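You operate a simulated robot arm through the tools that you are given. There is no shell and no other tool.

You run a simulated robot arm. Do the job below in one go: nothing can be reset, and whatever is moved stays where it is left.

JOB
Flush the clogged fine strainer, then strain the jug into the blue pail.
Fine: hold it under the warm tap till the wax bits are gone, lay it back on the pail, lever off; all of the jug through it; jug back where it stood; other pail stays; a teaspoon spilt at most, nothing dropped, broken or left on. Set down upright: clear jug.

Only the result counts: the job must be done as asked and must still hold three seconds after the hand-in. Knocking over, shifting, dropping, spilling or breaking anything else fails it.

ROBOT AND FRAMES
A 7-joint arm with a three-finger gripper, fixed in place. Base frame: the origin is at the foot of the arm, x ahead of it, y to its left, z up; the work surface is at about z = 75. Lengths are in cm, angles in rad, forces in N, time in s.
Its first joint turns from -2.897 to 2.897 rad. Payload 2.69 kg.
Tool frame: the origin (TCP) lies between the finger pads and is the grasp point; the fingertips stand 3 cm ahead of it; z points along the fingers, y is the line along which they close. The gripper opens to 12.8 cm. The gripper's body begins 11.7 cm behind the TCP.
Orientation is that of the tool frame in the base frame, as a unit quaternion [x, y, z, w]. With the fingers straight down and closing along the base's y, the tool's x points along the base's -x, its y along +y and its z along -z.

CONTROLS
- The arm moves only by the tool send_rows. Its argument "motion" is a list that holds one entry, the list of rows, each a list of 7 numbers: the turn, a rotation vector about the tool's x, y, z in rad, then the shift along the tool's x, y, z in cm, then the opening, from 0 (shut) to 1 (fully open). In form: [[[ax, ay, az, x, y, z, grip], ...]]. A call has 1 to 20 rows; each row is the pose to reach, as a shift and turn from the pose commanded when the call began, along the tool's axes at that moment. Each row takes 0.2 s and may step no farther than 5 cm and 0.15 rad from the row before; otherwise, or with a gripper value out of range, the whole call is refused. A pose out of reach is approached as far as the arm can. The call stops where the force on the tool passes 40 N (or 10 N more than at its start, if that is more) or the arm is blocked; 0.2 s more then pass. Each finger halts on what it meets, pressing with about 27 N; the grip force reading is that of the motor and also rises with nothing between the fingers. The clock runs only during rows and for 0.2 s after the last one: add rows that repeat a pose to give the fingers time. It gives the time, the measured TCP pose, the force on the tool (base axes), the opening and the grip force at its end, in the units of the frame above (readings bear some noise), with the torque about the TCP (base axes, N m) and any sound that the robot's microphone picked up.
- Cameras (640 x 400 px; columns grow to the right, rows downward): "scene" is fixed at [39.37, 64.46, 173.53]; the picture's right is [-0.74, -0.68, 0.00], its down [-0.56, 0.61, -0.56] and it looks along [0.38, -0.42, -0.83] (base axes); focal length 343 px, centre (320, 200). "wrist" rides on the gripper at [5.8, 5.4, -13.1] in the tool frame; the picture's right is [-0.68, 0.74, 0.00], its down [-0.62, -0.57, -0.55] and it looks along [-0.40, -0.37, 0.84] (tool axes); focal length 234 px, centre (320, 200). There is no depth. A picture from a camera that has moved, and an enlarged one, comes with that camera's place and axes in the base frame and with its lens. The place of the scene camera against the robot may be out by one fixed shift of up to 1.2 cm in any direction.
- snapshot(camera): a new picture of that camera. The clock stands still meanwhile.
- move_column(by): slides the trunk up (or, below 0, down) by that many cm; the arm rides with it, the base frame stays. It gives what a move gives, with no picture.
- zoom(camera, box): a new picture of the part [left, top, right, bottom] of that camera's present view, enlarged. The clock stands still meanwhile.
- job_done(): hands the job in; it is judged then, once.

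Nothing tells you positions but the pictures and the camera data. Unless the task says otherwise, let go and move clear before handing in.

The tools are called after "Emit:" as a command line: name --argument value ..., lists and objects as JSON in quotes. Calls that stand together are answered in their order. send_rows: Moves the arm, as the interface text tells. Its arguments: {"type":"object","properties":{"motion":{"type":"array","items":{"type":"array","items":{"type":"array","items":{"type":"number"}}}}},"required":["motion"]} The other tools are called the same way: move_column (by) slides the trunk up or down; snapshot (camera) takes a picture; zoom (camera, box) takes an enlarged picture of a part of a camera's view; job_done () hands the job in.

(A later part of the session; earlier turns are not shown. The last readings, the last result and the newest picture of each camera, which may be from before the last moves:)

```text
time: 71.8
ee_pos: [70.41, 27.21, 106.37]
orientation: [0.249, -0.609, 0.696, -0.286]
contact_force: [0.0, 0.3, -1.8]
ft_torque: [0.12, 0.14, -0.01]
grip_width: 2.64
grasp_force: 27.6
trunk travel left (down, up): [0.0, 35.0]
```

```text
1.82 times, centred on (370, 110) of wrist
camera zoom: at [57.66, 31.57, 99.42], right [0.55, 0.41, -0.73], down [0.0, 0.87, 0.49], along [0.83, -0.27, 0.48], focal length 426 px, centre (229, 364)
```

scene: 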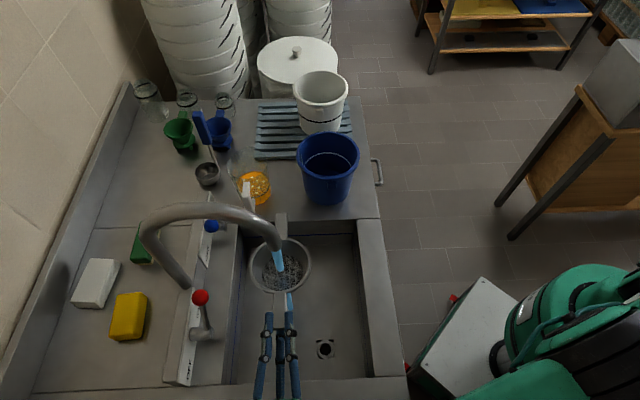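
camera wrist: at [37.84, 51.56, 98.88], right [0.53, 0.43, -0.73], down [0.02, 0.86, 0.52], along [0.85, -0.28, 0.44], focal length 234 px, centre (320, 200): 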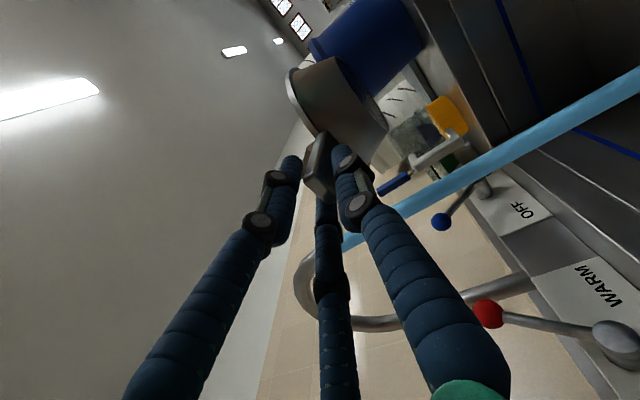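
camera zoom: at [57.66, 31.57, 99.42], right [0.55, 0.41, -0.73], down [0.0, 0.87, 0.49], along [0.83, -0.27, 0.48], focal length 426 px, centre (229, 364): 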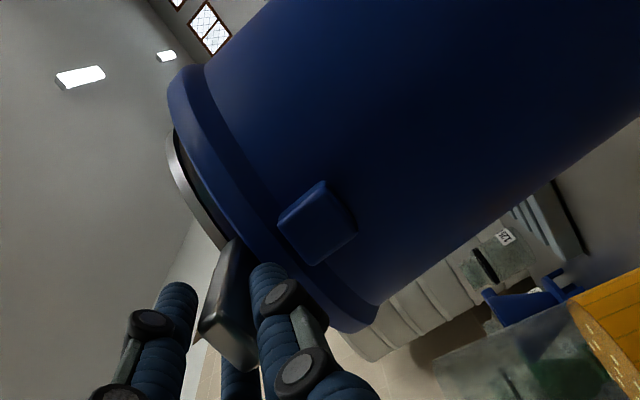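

Emit:
send_rows --motion '[[[0, 0, 0, 0, 0.1, -0.01, 0], [0, 0, 0, 0, 0.2, -0.02, 0], [0, 0, 0, 0, 0.2, -0.02, 0]]]'

```text
time: 72.5
ee_pos: [70.5, 26.94, 106.13]
orientation: [0.25, -0.609, 0.696, -0.287]
contact_force: [0.0, -0.1, 2.0]
ft_torque: [-0.23, -0.27, 0.03]
grip_width: 2.61
grasp_force: 26.9
trunk travel left (down, up): [0.0, 35.0]
```

Emit:
send_rows --motion '[[[0, 0, 0, 0, 0.1, -0.01, 0], [0, 0, 0, 0, 0.15, -0.01, 0], [0, 0, 0, 0, 0.15, -0.01, 0]]]'

Emit:
zoom --camera "scene" --box '[285, 100, 385, 225]'

Emit:
zoom --camera "wrist" --box '[290, 90, 400, 200]'

```text
time: 73.3
ee_pos: [70.36, 27.08, 106.07]
orientation: [0.25, -0.608, 0.696, -0.287]
contact_force: [0.1, 0.3, 3.0]
ft_torque: [-0.55, -0.64, 0.02]
grip_width: 2.63
grasp_force: 26.4
trunk travel left (down, up): [0.0, 35.0]
```

```text
3.20 times, centred on (335, 162) of scene
camera zoom: at [39.37, 64.46, 173.53], right [-0.74, -0.68, 0.0], down [-0.56, 0.61, -0.56], along [0.38, -0.42, -0.83], focal length 1098 px, centre (272, 320)
```

zoom: 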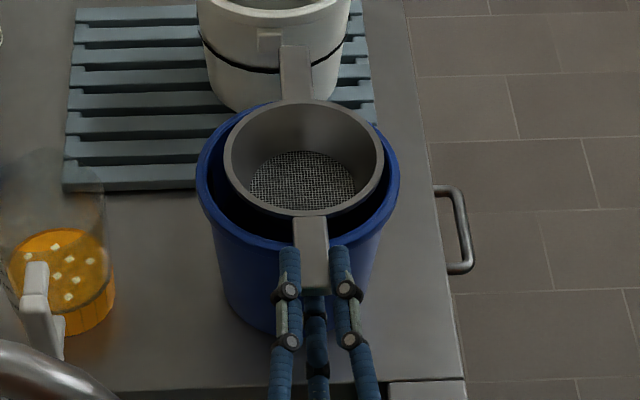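

```text
3.64 times, centred on (345, 145) of wrist
camera zoom: at [57.63, 31.57, 99.08], right [0.55, 0.41, -0.73], down [0.0, 0.87, 0.49], along [0.83, -0.27, 0.48], focal length 852 px, centre (229, 400)
```

zoom: 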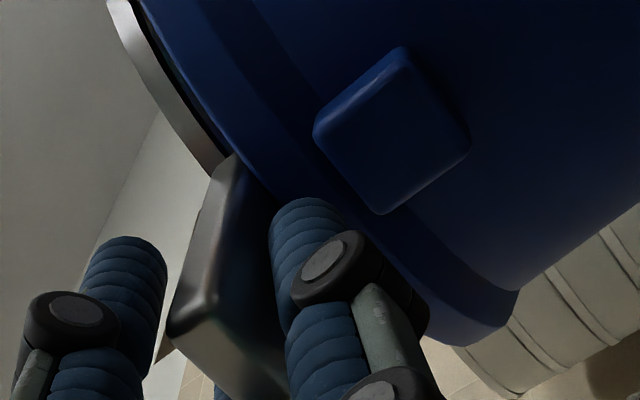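

Far side still carries the contact; a little more lowering with pitch on the near side.

Emit:
send_rows --motion '[[[0.01, 0, 0, 0, 0.15, -0.02, 0], [0.02, 0, 0, 0, 0.3, -0.03, 0], [0.025, 0, 0, 0, 0.4, -0.04, 0], [0.025, 0, 0, 0, 0.4, -0.04, 0]]]'

```text
time: 74.3
ee_pos: [70.48, 27.09, 105.71]
orientation: [0.245, -0.6, 0.703, -0.292]
contact_force: [-1.1, 2.3, 11.9]
ft_torque: [-0.27, -0.39, 0.04]
grip_width: 2.65
grasp_force: 27.0
trunk travel left (down, up): [0.0, 35.0]
```

Both handles rest on the rim now. I'll relieve the press slightly and open the fingers.

Emit:
send_rows --motion '[[[0, 0, 0, 0, -0.15, 0.02, 0], [0, 0, 0, 0, -0.2, 0.02, 0], [0, 0, 0, 0, -0.2, 0.02, 0.21], [0, 0, 0, 0, -0.2, 0.02, 0.25], [0, 0, 0, 0, -0.2, 0.02, 0.3], [0, 0, 0, 0, -0.2, 0.02, 0.35], [0, 0, 0, 0, -0.2, 0.02, 0.35]]]'

Emit:
zoom --camera "scene" --box '[285, 100, 385, 225]'

Emit:
zoom --camera "wrist" --box '[270, 70, 410, 210]'

```text
time: 76.0
ee_pos: [70.37, 27.12, 105.86]
orientation: [0.247, -0.6, 0.703, -0.291]
contact_force: [-0.3, -0.3, -0.7]
ft_torque: [-0.02, 0.01, 0.0]
grip_width: 4.5
grasp_force: 0.1
trunk travel left (down, up): [0.0, 35.0]
```

```text
3.20 times, centred on (335, 162) of scene
camera zoom: at [39.37, 64.46, 173.53], right [-0.74, -0.68, 0.0], down [-0.56, 0.61, -0.56], along [0.38, -0.42, -0.83], focal length 1098 px, centre (272, 320)
```

zoom: 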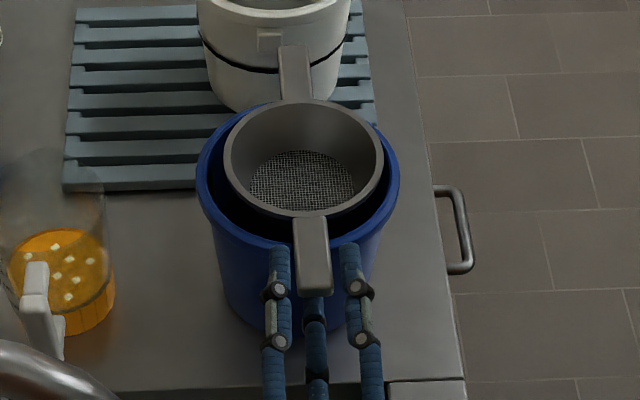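

```text
2.86 times, centred on (340, 140) of wrist
camera zoom: at [57.79, 31.4, 98.53], right [0.56, 0.39, -0.73], down [-0.01, 0.88, 0.47], along [0.83, -0.26, 0.5], focal length 669 px, centre (263, 371)
```

zoom: 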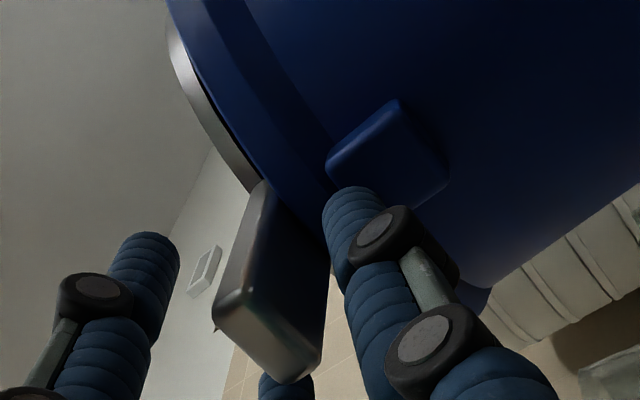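

The strainer is seated on the pail and released. I'll back the hand straight out, rise, and reorient toward the lever to shut the tap.

Emit:
send_rows --motion '[[[0, 0, 0, 0, -0.32, -2, 0.35], [0, 0, 0, 0, -0.8, -5, 0.35], [0, 0, 0, 0, -1.45, -9, 0.35], [0, 0, 0, 0, -2.24, -13.8, 0.35], [0, 0, 0, 0, -6, -13.2, 0.2], [0, 0, 0, 0, -10, -12.6, 0.1], [0, 0, 0, 0, -14, -12, 0], [0, 0, 0, 0, -18, -13, 0], [0, 0, 0, 0, -20, -16, 0], [0, 0, 0, 0, -20, -16, 0]]]'

Emit:
snapshot --camera "scene"

```text
time: 78.2
ee_pos: [57.04, 40.69, 123.15]
orientation: [0.247, -0.6, 0.704, -0.29]
contact_force: [-0.2, -0.2, 0.2]
ft_torque: [-0.02, -0.03, -0.02]
grip_width: 0.23
grasp_force: 27.0
trunk travel left (down, up): [0.0, 35.0]
```

```text
taken
```

scene: 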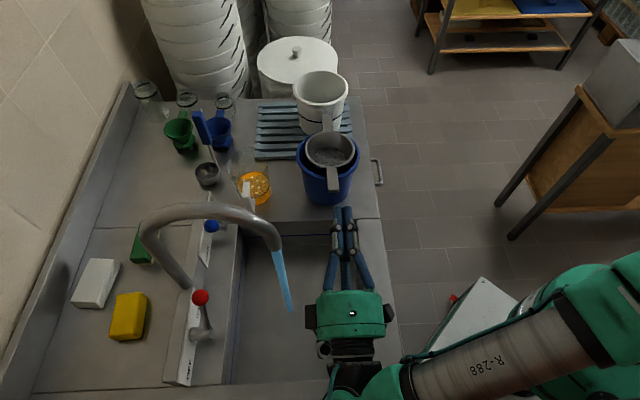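

Emit:
send_rows --motion '[[[-0.0959, -0.0035, 0.1022, -0.84, -0.04, -1.44, 0], [-0.1918, -0.007, 0.2044, -1.68, -0.09, -2.89, 0], [-0.2877, -0.0105, 0.3066, -2.52, -0.13, -4.33, 0], [-0.3836, -0.014, 0.4088, -3.36, -0.17, -5.78, 0], [-0.4795, -0.0175, 0.511, -4.2, -0.21, -7.22, 0], [-0.5754, -0.0211, 0.6133, -5.04, -0.26, -8.66, 0], [-0.6712, -0.0246, 0.7155, -5.88, -0.3, -10.1, 0], [-0.7671, -0.0281, 0.8177, -6.72, -0.34, -11.55, 0], [-0.863, -0.0316, 0.9199, -7.56, -0.39, -13, 0], [-0.9589, -0.0351, 1.0221, -8.4, -0.43, -14.44, 0], [-1.0548, -0.0386, 1.1243, -9.24, -0.47, -15.9, 0], [-1.1507, -0.0421, 1.2265, -10.08, -0.51, -17.3, 0], [-1.1507, -0.0421, 1.2265, -10.08, -0.51, -17.3, 0]]]'

Emit:
snapshot --camera "scene"

Emit:
snapshot --camera "wrist"

```text
time: 81.0
ee_pos: [52.11, 59.89, 120.82]
orientation: [0.001, 0.887, 0.0, 0.461]
contact_force: [-0.4, -0.4, 0.5]
ft_torque: [0.01, -0.02, -0.01]
grip_width: 0.24
grasp_force: 27.1
trunk travel left (down, up): [0.0, 35.0]
```

```text
taken
```

scene: 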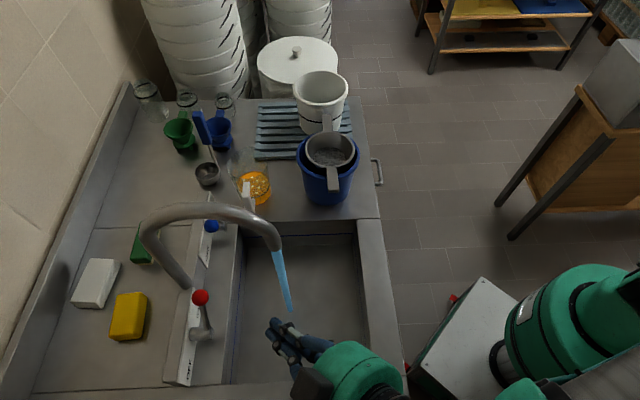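

```text
taken
camera wrist: at [38.05, 65.17, 123.72], right [0.39, 0.74, 0.55], down [-0.1, -0.57, 0.82], along [0.92, -0.37, -0.15], focal length 234 px, centre (320, 200)
```

wrist: 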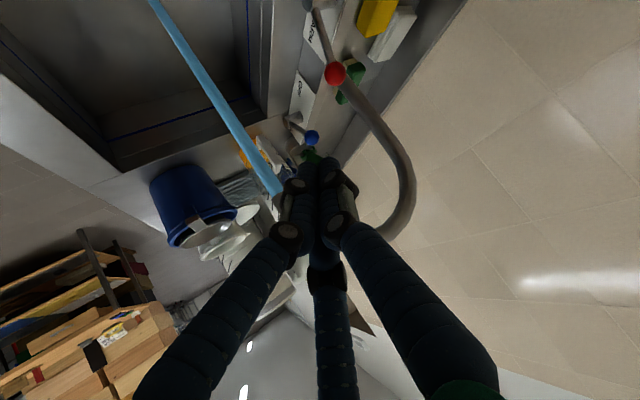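

The hand is oriented for the lever; the knob is at about (73.4, 65, 103.9). I'll come in on its WARM side.

Emit:
send_rows --motion '[[[0, 0, 0, 0.22, 0, 3.7, 0], [0, 0, 0, 0.45, 0, 7.4, 0], [0, 0, 0, 0.67, 0.2, 11, 0], [0, 0, 0, 0.9, 0.5, 14.7, 0], [0, 0, 0, 1.1, 0.8, 18.4, 0], [0, 0, 0, 1.35, 1.1, 22, 0], [0, 0, 0, 1.57, 1.3, 25.6, 0], [0, 0, 0, 1.57, 1.3, 25.6, 0]]]'

Emit:
zoom --camera "scene" --box '[130, 220, 330, 400]'

Emit:
snapshot --camera "wrist"

```text
time: 82.8
ee_pos: [72.21, 61.14, 104.88]
orientation: [0.0, 0.887, -0.001, 0.461]
contact_force: [-0.3, 1.0, -0.7]
ft_torque: [-0.02, -0.03, -0.04]
grip_width: 0.2
grasp_force: 26.8
trunk travel left (down, up): [0.0, 35.0]
```

```text
2.22 times, centred on (230, 310) of scene
camera zoom: at [39.37, 64.46, 173.53], right [-0.74, -0.68, 0.0], down [-0.56, 0.61, -0.56], along [0.38, -0.42, -0.83], focal length 762 px, centre (520, -44)
```

zoom: 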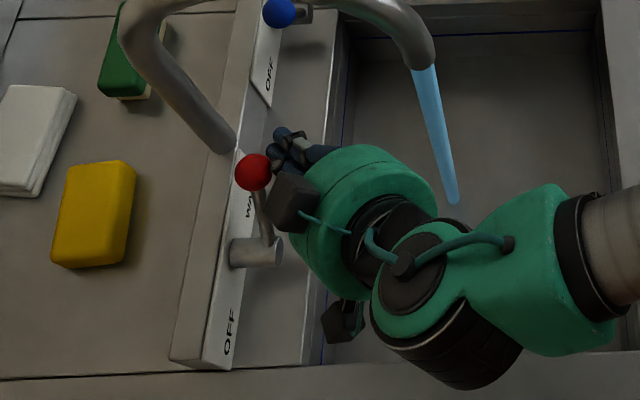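

```text
taken
camera wrist: at [58.19, 66.38, 107.66], right [0.39, 0.74, 0.55], down [-0.1, -0.56, 0.82], along [0.92, -0.37, -0.15], focal length 234 px, centre (320, 200)
```

wrist: 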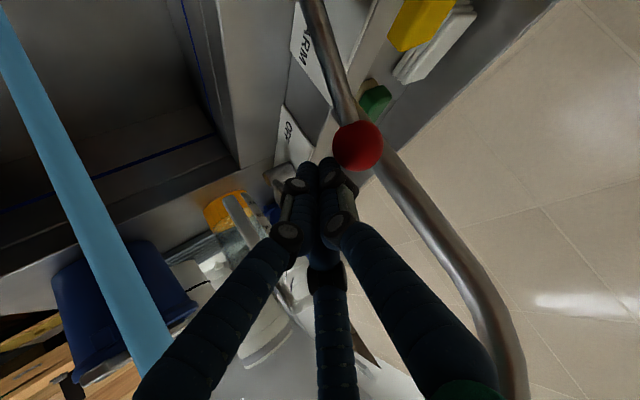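

Emit:
send_rows --motion '[[[0, 0, 0, 0.41, 0.71, -0.58, 0], [0, 0, 0, 0.81, 1.41, -1.16, 0], [0, 0, 0, 1.22, 2.12, -1.74, 0], [0, 0, 0, 1.62, 2.83, -2.32, 0], [0, 0, 0, 2.03, 3.54, -2.9, 0], [0, 0, 0, 2.44, 4.24, -3.47, 0], [0, 0, 0, 2.84, 4.95, -4.05, 0], [0, 0, 0, 3.25, 5.66, -4.63, 0]]]'

Emit:
zoom --camera "scene" --box '[130, 220, 330, 400]'

```text
time: 84.5
ee_pos: [66.41, 66.75, 104.6]
orientation: [0.001, 0.887, -0.001, 0.461]
contact_force: [-4.9, -6.9, -7.3]
ft_torque: [-0.19, 0.05, -0.06]
grip_width: 0.21
grasp_force: 26.8
trunk travel left (down, up): [0.0, 35.0]
```

```text
2.22 times, centred on (230, 310) of scene
camera zoom: at [39.37, 64.46, 173.53], right [-0.74, -0.68, 0.0], down [-0.56, 0.61, -0.56], along [0.38, -0.42, -0.83], focal length 762 px, centre (520, -44)
```

zoom: 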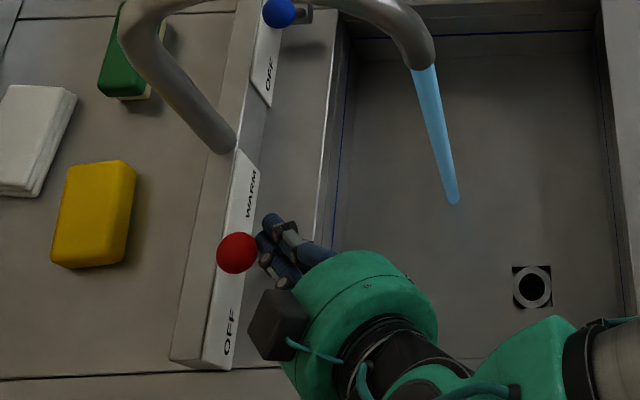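

The lever is about halfway back. Continuing toward OFF.

Emit:
send_rows --motion '[[[0, 0, 0, 0.34, 0.8, -0.49, 0], [0, 0, 0, 0.69, 1.6, -0.98, 0], [0, 0, 0, 1.03, 2.4, -1.47, 0]]]'

Emit:
zoom --camera "scene" --box '[130, 220, 330, 400]'

```text
time: 85.2
ee_pos: [65.24, 68.26, 104.64]
orientation: [0.002, 0.888, -0.004, 0.461]
contact_force: [0.0, -5.2, 0.2]
ft_torque: [0.0, -0.01, -0.02]
grip_width: 0.21
grasp_force: 27.4
trunk travel left (down, up): [0.0, 35.0]
stopped in row 3: the force on the tool passed its limit at 41 N (the readings are from after the stop); the commanded pose is now the measured one
```

```text
2.22 times, centred on (230, 310) of scene
camera zoom: at [39.37, 64.46, 173.53], right [-0.74, -0.68, 0.0], down [-0.56, 0.61, -0.56], along [0.38, -0.42, -0.83], focal length 762 px, centre (520, -44)
```

zoom: 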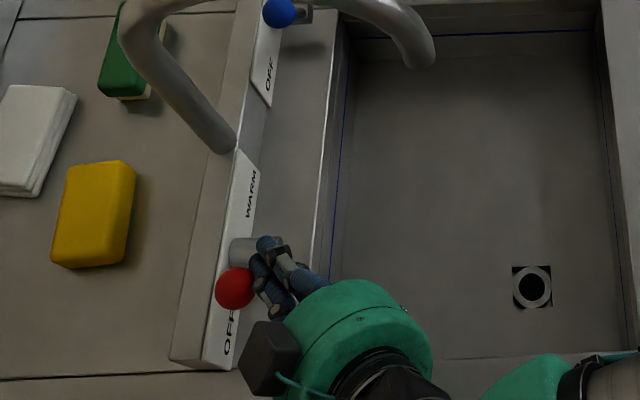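

The tap is off: the lever is hard against its OFF stop and the stream has ended. I'll back away from the knob.

Emit:
send_rows --motion '[[[0, 0, 0, 0, -1.2, -0.3, 0], [0, 0, 0, 0, -1.8, -3, 0], [0, 0, 0, 0, -1.8, -7.5, 0], [0, 0, 0, 0, -1.8, -12, 0], [0, 0, 0, 0, -1.8, -16.5, 0], [0, 0, 0, 0, -1.8, -20, 0], [0, 0, 0, 0, -1.8, -20, 0]]]'

Emit:
snapshot --camera "scene"

Emit:
snapshot --camera "wrist"

```text
time: 86.8
ee_pos: [48.74, 66.56, 116.24]
orientation: [0.001, 0.887, -0.004, 0.461]
contact_force: [-0.3, 0.1, 0.4]
ft_torque: [-0.01, 0.03, 0.02]
grip_width: 0.22
grasp_force: 26.9
trunk travel left (down, up): [0.0, 35.0]
```

```text
taken
```

scene: 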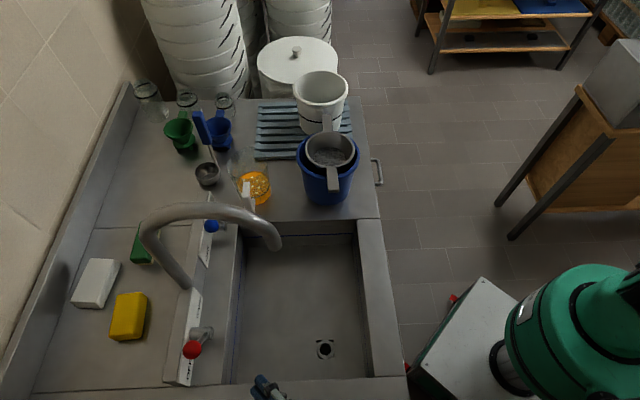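

```text
taken
camera wrist: at [34.85, 72.0, 119.04], right [0.39, 0.74, 0.55], down [-0.1, -0.56, 0.82], along [0.91, -0.38, -0.15], focal length 234 px, centre (320, 200)
```

wrist: 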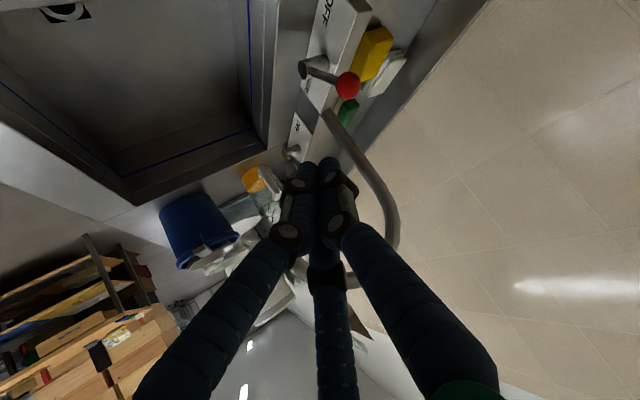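

Everything is at rest and the lever sits at OFF. Next the jug: I'll raise the trunk back so the arm comes in from above, then turn the hand for a grip around the jug's body with the fingers clear of handle and spout.

Emit:
move_column --by 18

Emit:
send_rows --motion '[[[-0.0575, 0.0218, -0.1317, 0, 0, 0, 0], [-0.115, 0.0435, -0.2635, 0, -1, 0, 0], [-0.1725, 0.0653, -0.3952, 0, -2, 0, 0], [-0.23, 0.087, -0.5269, 0, -3, 0, 0], [-0.2875, 0.1088, -0.6587, 0, -4, 0, 0], [-0.345, 0.1305, -0.7904, 0, -5, 0, 0], [-0.4025, 0.1523, -0.9221, 0, -6, 0, 0], [-0.46, 0.174, -1.0539, 0, -7, 0, 0], [-0.5174, 0.1958, -1.1856, 0, -8, 0, 0], [-0.5749, 0.2176, -1.3173, 0, -9, 0, 0], [-0.6324, 0.2393, -1.449, 0, -10, 0, 0], [-0.6899, 0.2611, -1.5808, 0, -11, 0, 0], [-0.7474, 0.2828, -1.7125, 0, -12, 0, 0], [-0.8049, 0.3046, -1.8442, 0, -13, 0, 0], [-0.8624, 0.3263, -1.976, 0, -14, 0, 0], [-0.9199, 0.3481, -2.1077, 0, -15, 0, 0], [-0.9199, 0.3481, -2.1077, 0, -15, 0, 0]]]'

Emit:
snapshot --camera "scene"

```text
time: 88.8
ee_pos: [48.99, 66.6, 134.0]
orientation: [0.002, 0.887, -0.005, 0.461]
contact_force: [0.6, -0.4, -0.7]
ft_torque: [0.0, 0.01, -0.01]
grip_width: 0.2
grasp_force: 26.7
trunk travel left (down, up): [-18.0, 17.0]
```

```text
time: 92.4
ee_pos: [48.82, 51.66, 134.2]
orientation: [0.905, -0.418, 0.063, -0.057]
contact_force: [-0.8, 0.6, -0.7]
ft_torque: [-0.01, 0.01, 0.0]
grip_width: 0.21
grasp_force: 27.3
trunk travel left (down, up): [-18.0, 17.0]
```

```text
taken
```

scene: 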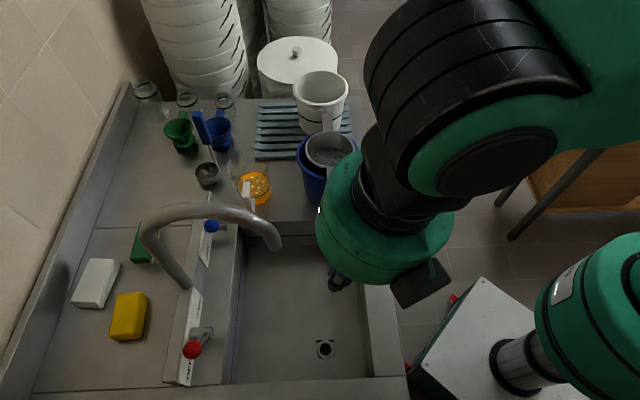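

The hand is in the right roll. I'll travel high over to the jug.

Emit:
send_rows --motion '[[[0, 0, 0, 0.25, -0.65, -3.94, 0], [0, 0, 0, 4.27, -2.37, -3.39, 0], [0, 0, 0, 8.28, -4.08, -2.84, 0], [0, 0, 0, 12.3, -5.8, -2.29, 0], [0, 0, 0, 16.3, -7.5, -1.74, 0], [0, 0, 0, 20.3, -9.2, -1.19, 0], [0, 0, 0, 24.3, -10.9, -0.64, 0], [0, 0, 0, 28.4, -12.6, -0.09, 0], [0, 0, 0, 32.4, -14.4, 0.46, 0], [0, 0, 0, 36.4, -16.1, 1.01, 0], [0, 0, 0, 40.4, -17.8, 1.6, 0], [0, 0, 0, 40.4, -17.8, 1.6, 0]]]'

Emit:
snapshot --camera "wrist"

Emit:
snapshot --camera "scene"

```text
time: 95.0
ee_pos: [88.48, 32.28, 138.1]
orientation: [0.905, -0.418, 0.062, -0.058]
contact_force: [0.3, -0.5, -0.6]
ft_torque: [0.06, 0.09, 0.04]
grip_width: 0.2
grasp_force: 27.2
trunk travel left (down, up): [-18.0, 17.0]
```

```text
taken
camera wrist: at [86.09, 23.53, 150.61], right [-0.99, 0.04, -0.16], down [-0.06, 0.81, 0.59], along [0.15, 0.59, -0.79], focal length 234 px, centre (320, 200)
```

wrist: 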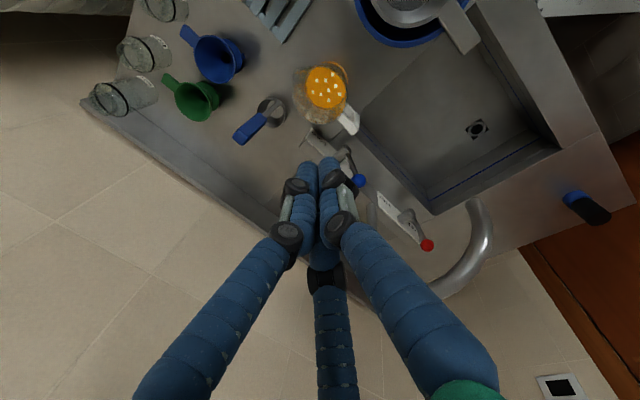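

```text
taken
```

scene: 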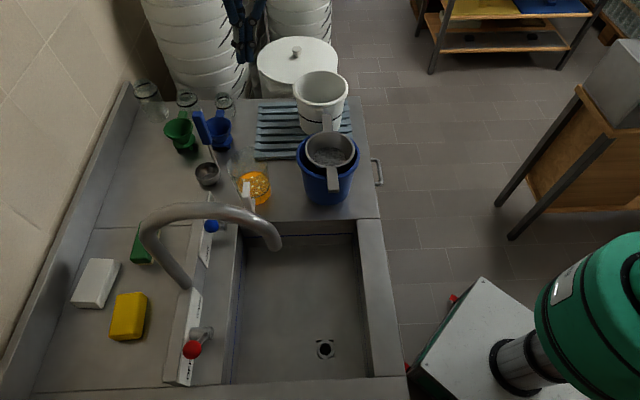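

Emit:
zoom --camera "wrist" --box '[270, 40, 390, 150]'

```text
3.64 times, centred on (330, 95) of wrist
camera zoom: at [86.09, 23.53, 150.61], right [-0.99, 0.04, -0.16], down [-0.06, 0.81, 0.59], along [0.15, 0.59, -0.79], focal length 852 px, centre (284, 582)
```

zoom: 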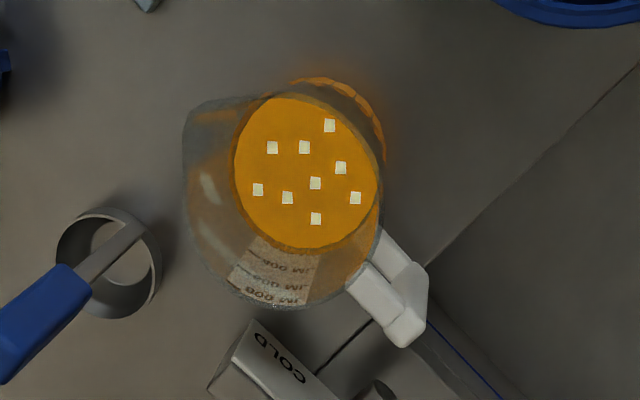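

The jug axis is at (94.05, 34.5), spout at about −45°, handle at 135°. I'll straighten the hand to vertical above the jug with fingers open and see if it's within reach.

Emit:
send_rows --motion '[[[-0.0322, -0.0134, -0.0133, 0.14, -0.47, 4.17, 0.3], [-0.0643, -0.0268, -0.0266, 0.28, -0.93, 8.34, 0.6], [-0.0965, -0.0402, -0.04, 0.41, -1.4, 12.5, 0.9], [-0.1286, -0.0536, -0.0533, 0.55, -1.86, 16.7, 1], [-0.1608, -0.067, -0.0666, 0.69, -2.33, 20.84, 1], [-0.1608, -0.067, -0.0666, 0.69, -2.33, 20.84, 1], [-0.1608, -0.067, -0.0666, 0.69, -2.33, 20.84, 1]]]'

Emit:
snapshot --camera "wrist"

Emit:
snapshot --camera "scene"

```text
time: 96.6
ee_pos: [93.81, 34.51, 118.08]
orientation: [0.921, -0.39, 0.001, 0.002]
contact_force: [-0.3, 0.8, 0.0]
ft_torque: [0.02, 0.0, -0.01]
grip_width: 12.79
grasp_force: 0.1
trunk travel left (down, up): [-18.0, 17.0]
```

```text
taken
camera wrist: at [94.14, 26.45, 131.28], right [-1.0, -0.03, 0.0], down [-0.02, 0.84, 0.54], along [-0.02, 0.54, -0.84], focal length 234 px, centre (320, 200)
```

wrist: 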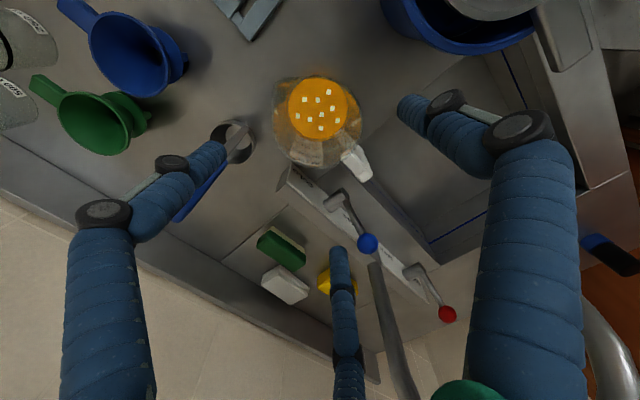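

```text
taken
```

scene: 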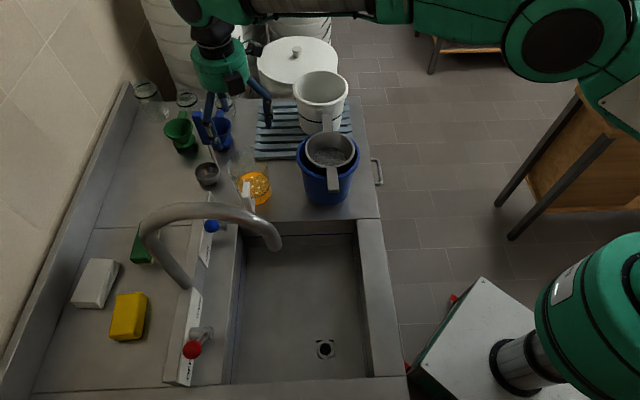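

The vertical pose is reachable. I'll check the jug's alignment closely from here.

Emit:
zoom --camera "wrist" --box '[250, 60, 390, 200]'

Emit:
zoom --camera "scene" --box '[170, 60, 300, 220]'

```text
2.86 times, centred on (320, 130) of wrist
camera zoom: at [94.14, 26.45, 131.28], right [-1.0, -0.03, 0.0], down [-0.02, 0.84, 0.54], along [-0.02, 0.54, -0.84], focal length 669 px, centre (320, 400)
```

zoom: 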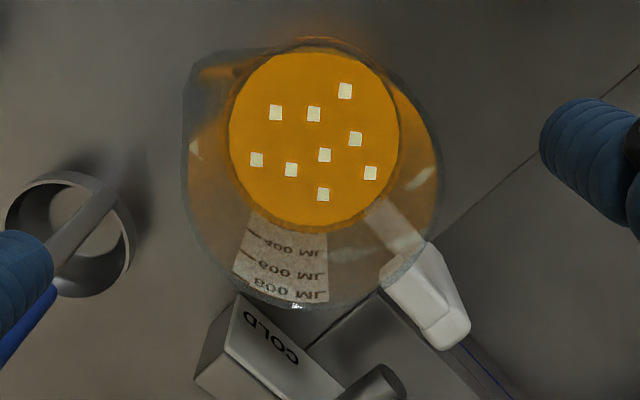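

```text
2.50 times, centred on (235, 140) of scene
camera zoom: at [39.37, 64.46, 173.53], right [-0.74, -0.68, 0.0], down [-0.56, 0.61, -0.56], along [0.38, -0.42, -0.83], focal length 858 px, centre (532, 350)
```

zoom: 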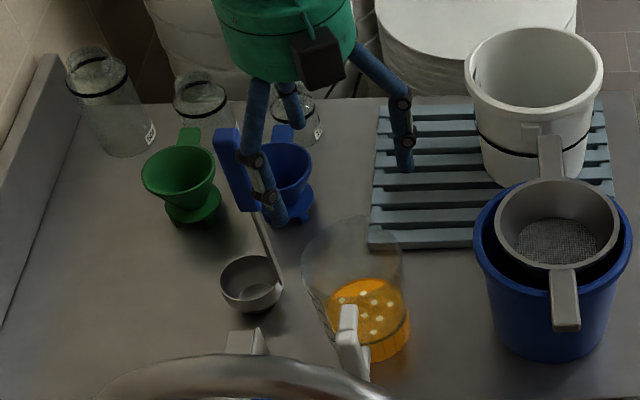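

The hand is centred on the jug within 2–3 mm, spout and handle lie between fingers, and the ladle is clear. I'll lower to just above the rim and check.

Emit:
send_rows --motion '[[[0, 0, 0, 0, 0, 2.5, 1], [0, 0, 0, 0, 0, 5, 1], [0, 0, 0, 0, 0, 7.5, 1], [0, 0, 0, 0, 0, 10, 1], [0, 0, 0, 0, 0, 10, 1]]]'

Emit:
snapshot --camera "wrist"

Emit:
zoom --camera "scene" --box '[170, 60, 300, 220]'

```text
time: 97.8
ee_pos: [93.9, 34.33, 107.88]
orientation: [0.921, -0.389, 0.001, 0.003]
contact_force: [0.5, 0.1, -0.8]
ft_torque: [-0.02, 0.03, -0.04]
grip_width: 12.8
grasp_force: 0.1
trunk travel left (down, up): [-18.0, 17.0]
```

```text
taken
camera wrist: at [94.25, 26.34, 121.15], right [-1.0, -0.03, 0.0], down [-0.02, 0.84, 0.54], along [-0.02, 0.54, -0.84], focal length 234 px, centre (320, 200)
```

wrist: 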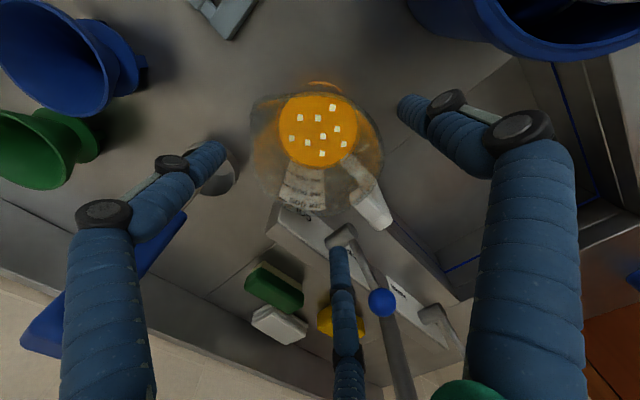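

```text
2.50 times, centred on (235, 140) of scene
camera zoom: at [39.37, 64.46, 173.53], right [-0.74, -0.68, 0.0], down [-0.56, 0.61, -0.56], along [0.38, -0.42, -0.83], focal length 858 px, centre (532, 350)
```

zoom: 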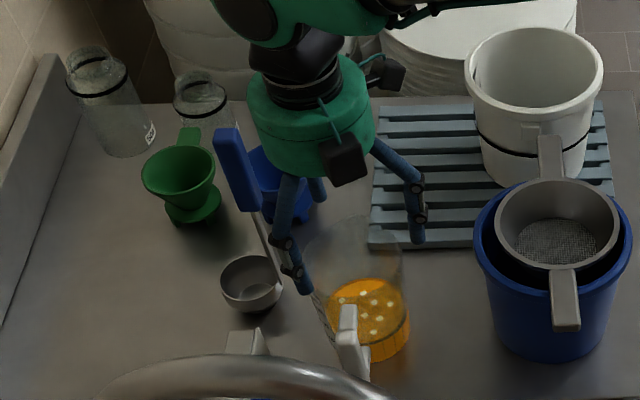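

Emit:
send_rows --motion '[[[0, 0, 0, -0.1, -0.1, 1.5, 1], [0, 0, 0, -0.1, -0.1, 3, 1], [0, 0, 0, -0.1, -0.1, 4.5, 1], [0, 0, 0, -0.1, -0.1, 6, 1], [0, 0, 0, -0.1, -0.1, 7.5, 1], [0, 0, 0, -0.1, -0.1, 9, 1], [0, 0, 0, -0.1, -0.1, 10.3, 1], [0, 0, 0, -0.1, -0.1, 11.3, 1], [0, 0, 0, -0.1, -0.1, 11.3, 1]]]'

Emit:
snapshot --camera "wrist"

Emit:
zoom --camera "scene" --box '[170, 60, 300, 220]'

```text
time: 99.8
ee_pos: [93.87, 34.32, 96.63]
orientation: [0.921, -0.389, 0.0, 0.003]
contact_force: [-0.4, 0.1, 0.6]
ft_torque: [-0.01, 0.04, 0.03]
grip_width: 12.82
grasp_force: 0.0
trunk travel left (down, up): [-18.0, 17.0]
```

```text
taken
camera wrist: at [94.17, 26.43, 109.86], right [-1.0, -0.03, 0.0], down [-0.02, 0.84, 0.54], along [-0.02, 0.54, -0.84], focal length 234 px, centre (320, 200)
```

wrist: 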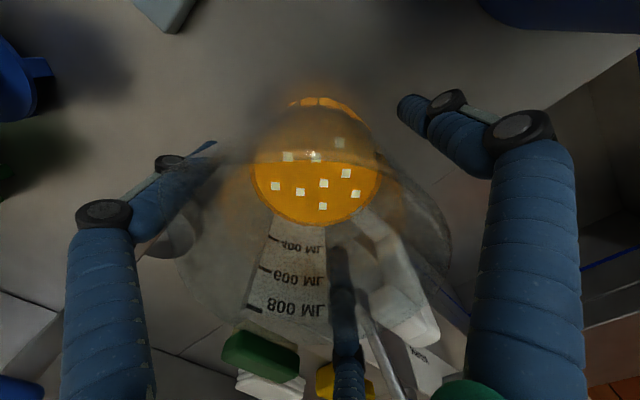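

```text
2.50 times, centred on (235, 140) of scene
camera zoom: at [39.37, 64.46, 173.53], right [-0.74, -0.68, 0.0], down [-0.56, 0.61, -0.56], along [0.38, -0.42, -0.83], focal length 858 px, centre (532, 350)
```

zoom: 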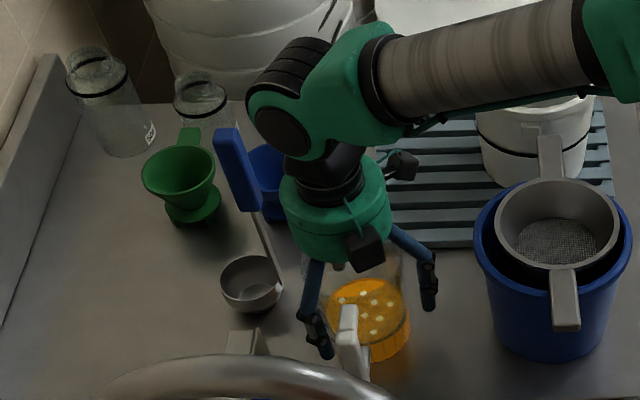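

The fingers surround the jug without contact. I'll close gradually.

Emit:
send_rows --motion '[[[0, 0, 0, 0, 0, 0, 0.93], [0, 0, 0, 0, 0, 0, 0.88], [0, 0, 0, 0, 0, 0, 0.84], [0, 0, 0, 0, 0, 0, 0.81], [0, 0, 0, 0, 0, 0, 0.79], [0, 0, 0, 0, 0, 0, 0.77], [0, 0, 0, 0, 0, 0, 0.75], [0, 0, 0, 0, 0, 0, 0.73]]]'

Emit:
snapshot --camera "wrist"

Emit:
zoom --camera "scene" --box '[200, 100, 300, 220]'

```text
time: 101.6
ee_pos: [93.85, 34.41, 96.57]
orientation: [0.921, -0.389, 0.0, 0.004]
contact_force: [0.1, 0.5, 1.2]
ft_torque: [-0.01, 0.15, 0.01]
grip_width: 9.78
grasp_force: 26.8
trunk travel left (down, up): [-18.0, 17.0]
```

```text
taken
camera wrist: at [94.15, 26.42, 109.88], right [-1.0, -0.03, 0.0], down [-0.02, 0.84, 0.54], along [-0.02, 0.54, -0.84], focal length 234 px, centre (320, 200)
```

wrist: 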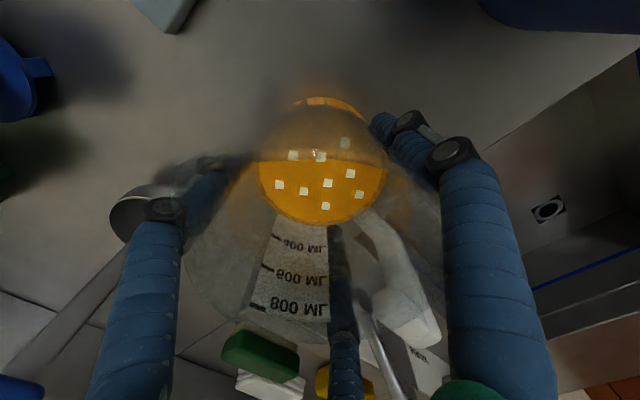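

```text
3.33 times, centred on (250, 160) of scene
camera zoom: at [39.37, 64.46, 173.53], right [-0.74, -0.68, 0.0], down [-0.56, 0.61, -0.56], along [0.38, -0.42, -0.83], focal length 1144 px, centre (553, 333)
```

zoom: 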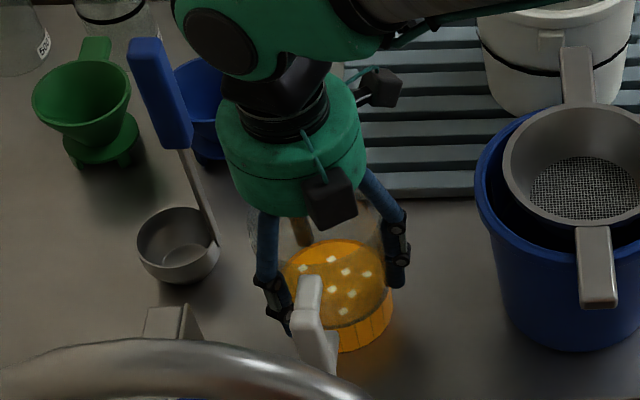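

The jug is clamped at 9.8 cm (it centred itself by about 3.5 mm in −x, which I'll undo when setting it down). Lifting gently to test the hold.

Emit:
send_rows --motion '[[[0, 0, 0, 0, 0, 0, 0.5], [0, 0, 0, 0, 0, 0, 0.5], [0, 0, 0, 0, 0, -0.4, 0.5], [0, 0, 0, 0, 0, -0.8, 0.5], [0, 0, 0, 0, 0, -1.2, 0.5], [0, 0, 0, 0, 0, -1.6, 0.5], [0, 0, 0, 0, 0, -1.6, 0.5]]]'

Emit:
snapshot --camera "wrist"

Emit:
zoom --camera "scene" --box '[200, 100, 300, 220]'

```text
time: 103.2
ee_pos: [93.89, 34.37, 98.25]
orientation: [0.921, -0.389, 0.001, 0.003]
contact_force: [-0.9, 0.2, -0.8]
ft_torque: [-0.03, 0.03, -0.01]
grip_width: 9.75
grasp_force: 27.2
trunk travel left (down, up): [-18.0, 17.0]
```

```text
taken
camera wrist: at [94.15, 26.44, 111.47], right [-1.0, -0.03, 0.0], down [-0.02, 0.84, 0.54], along [-0.02, 0.54, -0.84], focal length 234 px, centre (320, 200)
```

wrist: 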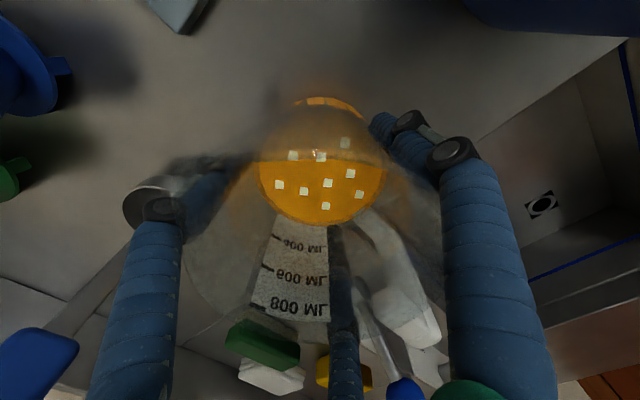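

```text
3.33 times, centred on (250, 160) of scene
camera zoom: at [39.37, 64.46, 173.53], right [-0.74, -0.68, 0.0], down [-0.56, 0.61, -0.56], along [0.38, -0.42, -0.83], focal length 1144 px, centre (553, 333)
```

zoom: 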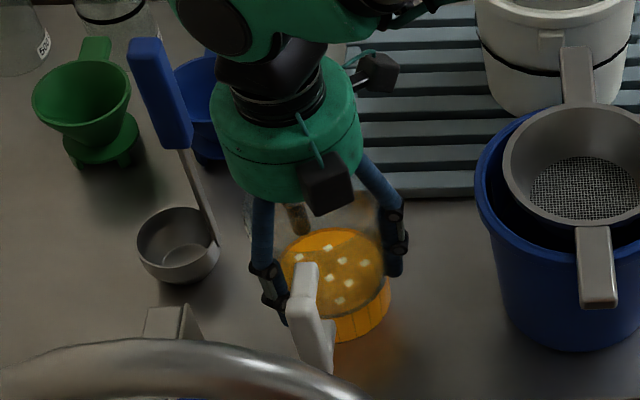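

The jug is held firmly and moves with the hand. I'll lift it straight up, clear of everything.

Emit:
send_rows --motion '[[[0, 0, 0, 0, 0, -1, 0.5], [0, 0, 0, 0, 0, -2.8, 0.5], [0, 0, 0, 0, 0, -4.8, 0.5], [0, 0, 0, 0, 0, -6.8, 0.5], [0, 0, 0, 0, 0, -8.8, 0.5], [0, 0, 0, 0, 0, -10.8, 0.5], [0, 0, 0, 0, 0, -12.8, 0.5], [0, 0, 0, 0, 0, -14.8, 0.5], [0, 0, 0, 0, 0, -16.8, 0.5], [0, 0, 0, 0, 0, -18.8, 0.5], [0, 0, 0, 0, 0, -20.8, 0.5], [0, 0, 0, 0, 0, -22.4, 0.5], [0, 0, 0, 0, 0, -23.6, 0.5], [0, 0, 0, 0, 0, -24, 0.5], [0, 0, 0, 0, 0, -24, 0.5]]]'

Emit:
snapshot --camera "wrist"

Emit:
snapshot --camera "scene"

```text
time: 106.4
ee_pos: [93.94, 34.57, 122.25]
orientation: [0.921, -0.389, 0.001, 0.003]
contact_force: [0.1, 0.2, -1.1]
ft_torque: [-0.02, 0.04, 0.01]
grip_width: 9.75
grasp_force: 27.4
trunk travel left (down, up): [-18.0, 17.0]
```

```text
taken
camera wrist: at [94.2, 26.62, 135.49], right [-1.0, -0.03, 0.0], down [-0.02, 0.84, 0.54], along [-0.02, 0.54, -0.84], focal length 234 px, centre (320, 200)
```

wrist: 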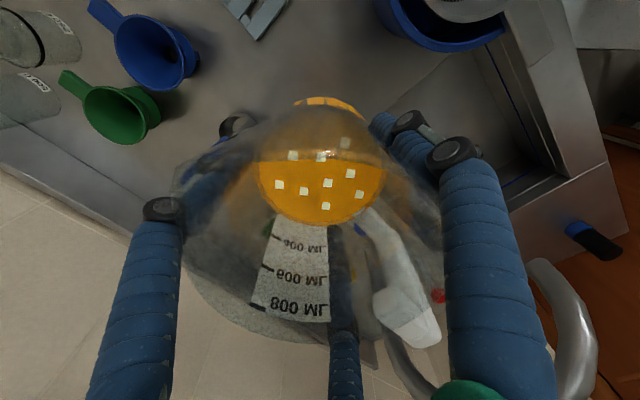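

```text
taken
```

scene: 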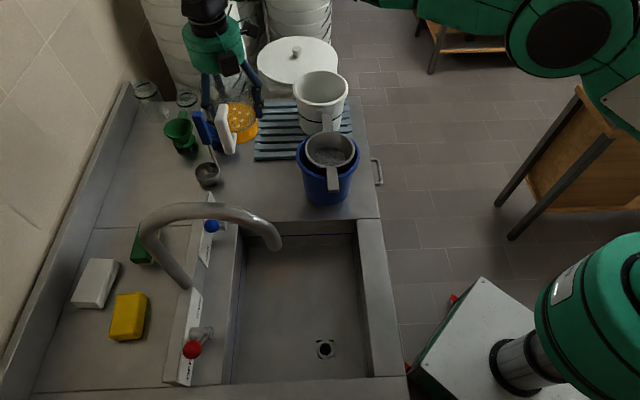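

Now I'll turn the jug so its spout faces away toward the free side of the counter, and move near the pail, still upright.

Emit:
send_rows --motion '[[[0, 0, 0.1, -0.3, 0.9, 0, 0.5], [0, 0, 0.22, -0.8, 2.2, 0, 0.5], [0, 0, 0.34, -1.3, 3.5, 0, 0.5], [0, 0, 0.46, -1.8, 4.8, 0, 0.5], [0, 0, 0.58, -2.3, 6.1, 0, 0.5], [0, 0, 0.7, -2.8, 7.4, 0, 0.5], [0, 0, 0.82, -3.3, 8.7, 0, 0.5], [0, 0, 0.92, -3.7, 9.8, 0, 0.5], [0, 0, 0.951, -3.87, 10.2, 0, 0.5], [0, 0, 0.951, -3.87, 10.2, 0, 0.5]]]'

Emit:
snapshot --camera "wrist"

Emit:
snapshot --camera "scene"

```text
time: 108.6
ee_pos: [83.98, 30.31, 122.16]
orientation: [-0.641, 0.768, -0.001, -0.002]
contact_force: [0.2, -0.4, -1.2]
ft_torque: [-0.01, -0.01, -0.01]
grip_width: 9.76
grasp_force: 27.1
trunk travel left (down, up): [-18.0, 17.0]
```

```text
taken
camera wrist: at [77.63, 25.43, 135.49], right [-0.6, 0.8, 0.0], down [0.67, 0.51, 0.54], along [0.44, 0.33, -0.84], focal length 234 px, centre (320, 200)
```

wrist: 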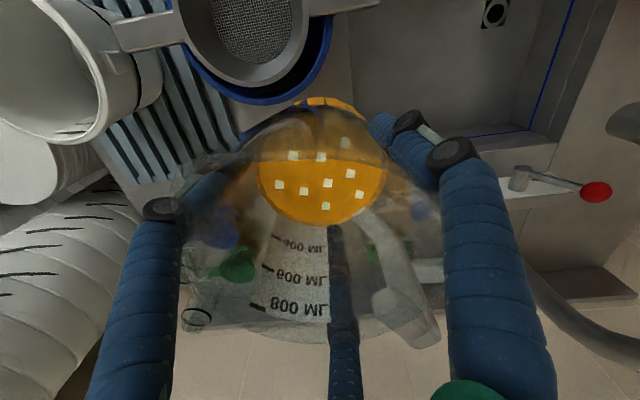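

```text
taken
```

scene: 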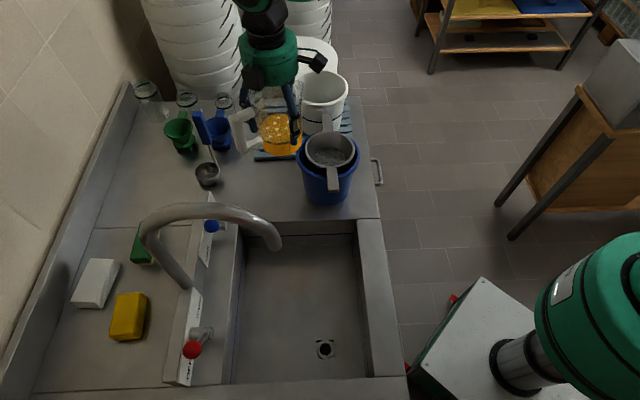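

Emit:
zoom --camera "wrist" --box '[110, 0, 400, 180]'

Emit:
zoom --camera "scene" --box '[220, 60, 380, 210]'

```text
2.21 times, centred on (255, 90) of wrist
camera zoom: at [77.63, 25.43, 135.49], right [-0.6, 0.8, 0.0], down [0.67, 0.51, 0.54], along [0.44, 0.33, -0.84], focal length 517 px, centre (463, 443)
```

zoom: 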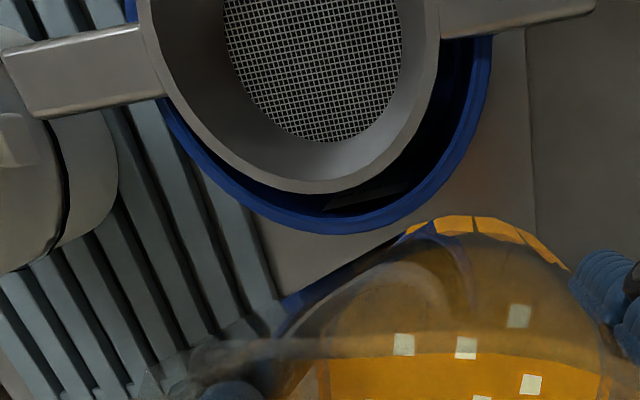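

```text
2.67 times, centred on (300, 135) of scene
camera zoom: at [39.37, 64.46, 173.53], right [-0.74, -0.68, 0.0], down [-0.56, 0.61, -0.56], along [0.38, -0.42, -0.83], focal length 915 px, centre (373, 373)
```

zoom: 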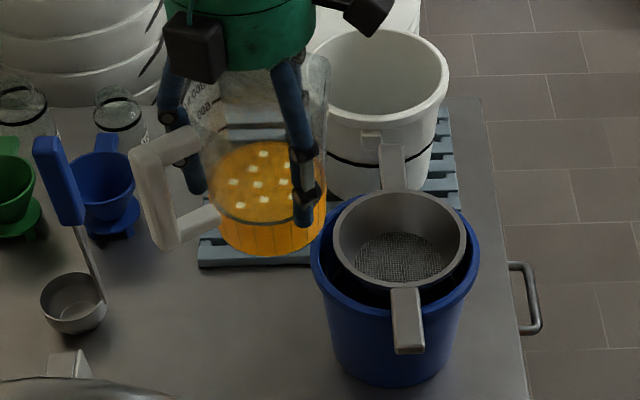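

The strainer sits about 1 cm off the pail's centre (fine); its mesh centre is near (79.7, 18.0). I'll tilt the jug to 45° with the spout high, well before anything can flow, to confirm the arm can follow.

Emit:
send_rows --motion '[[[0, -0.07, 0, 0.3, 0.2, 0.6, 0.5], [0, -0.17, 0, 0.7, 0.5, 1.4, 0.5], [0, -0.28, 0, 1.1, 0.8, 2.4, 0.5], [0, -0.39, 0, 1.5, 1.1, 3.4, 0.5], [0, -0.5, 0, 1.9, 1.4, 4.3, 0.5], [0, -0.61, 0, 2.3, 1.7, 5.2, 0.5], [0, -0.71, 0, 2.6, 1.9, 5.8, 0.5], [0, -0.785, 0, 2.81, 2.03, 6.2, 0.5], [0, -0.785, 0, 2.81, 2.03, 6.2, 0.5]]]'

Emit:
snapshot --camera "wrist"

Emit:
snapshot --camera "scene"

```text
time: 110.6
ee_pos: [81.39, 27.77, 116.08]
orientation: [-0.593, 0.71, 0.244, 0.291]
contact_force: [0.0, 0.4, -1.3]
ft_torque: [-0.03, 0.01, 0.01]
grip_width: 9.78
grasp_force: 26.3
trunk travel left (down, up): [-18.0, 17.0]
```

```text
taken
camera wrist: at [73.77, 15.49, 121.36], right [-0.64, 0.61, 0.48], down [0.57, -0.05, 0.82], along [0.52, 0.79, -0.31], focal length 234 px, centre (320, 200)
```

wrist: 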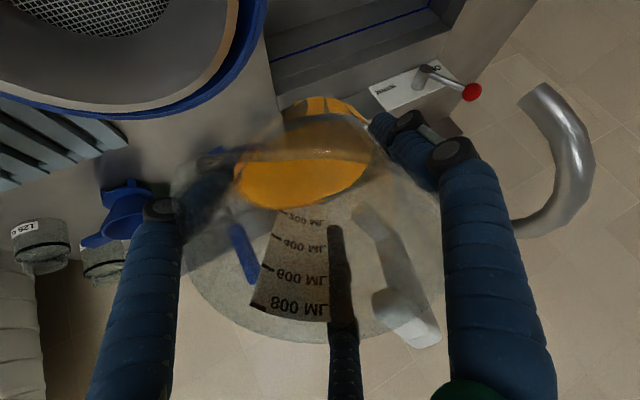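

```text
taken
```

scene: 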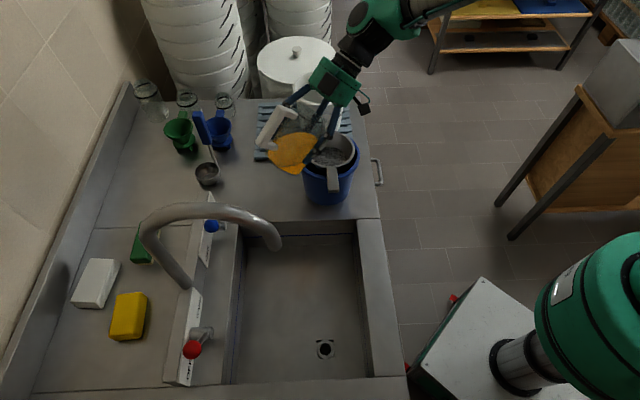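

Emit:
zoom --camera "scene" --box '[250, 60, 380, 210]'

Emit:
zoom --camera "wrist" --box '[0, 0, 320, 200]'

```text
2.67 times, centred on (315, 135) of scene
camera zoom: at [39.37, 64.46, 173.53], right [-0.74, -0.68, 0.0], down [-0.56, 0.61, -0.56], along [0.38, -0.42, -0.83], focal length 915 px, centre (333, 373)
```

zoom: 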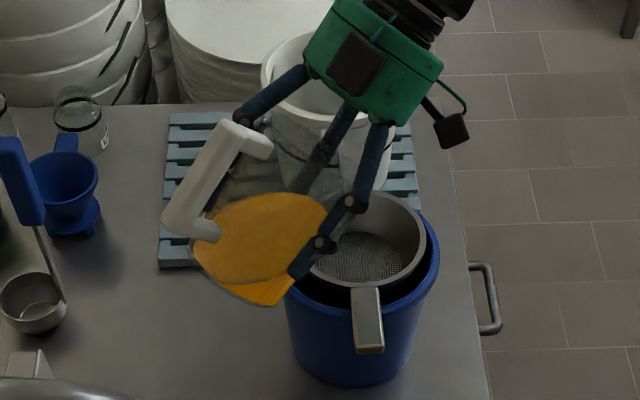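

```text
2.00 times, centred on (160, 100) of wrist
camera zoom: at [73.77, 15.49, 121.36], right [-0.64, 0.61, 0.48], down [0.57, -0.05, 0.82], along [0.52, 0.79, -0.31], focal length 468 px, centre (640, 400)
```

zoom: 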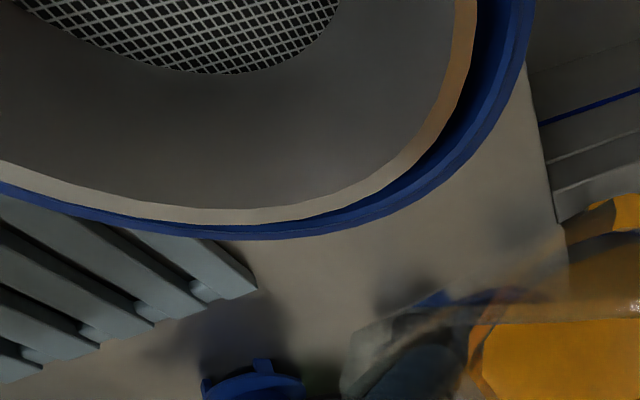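

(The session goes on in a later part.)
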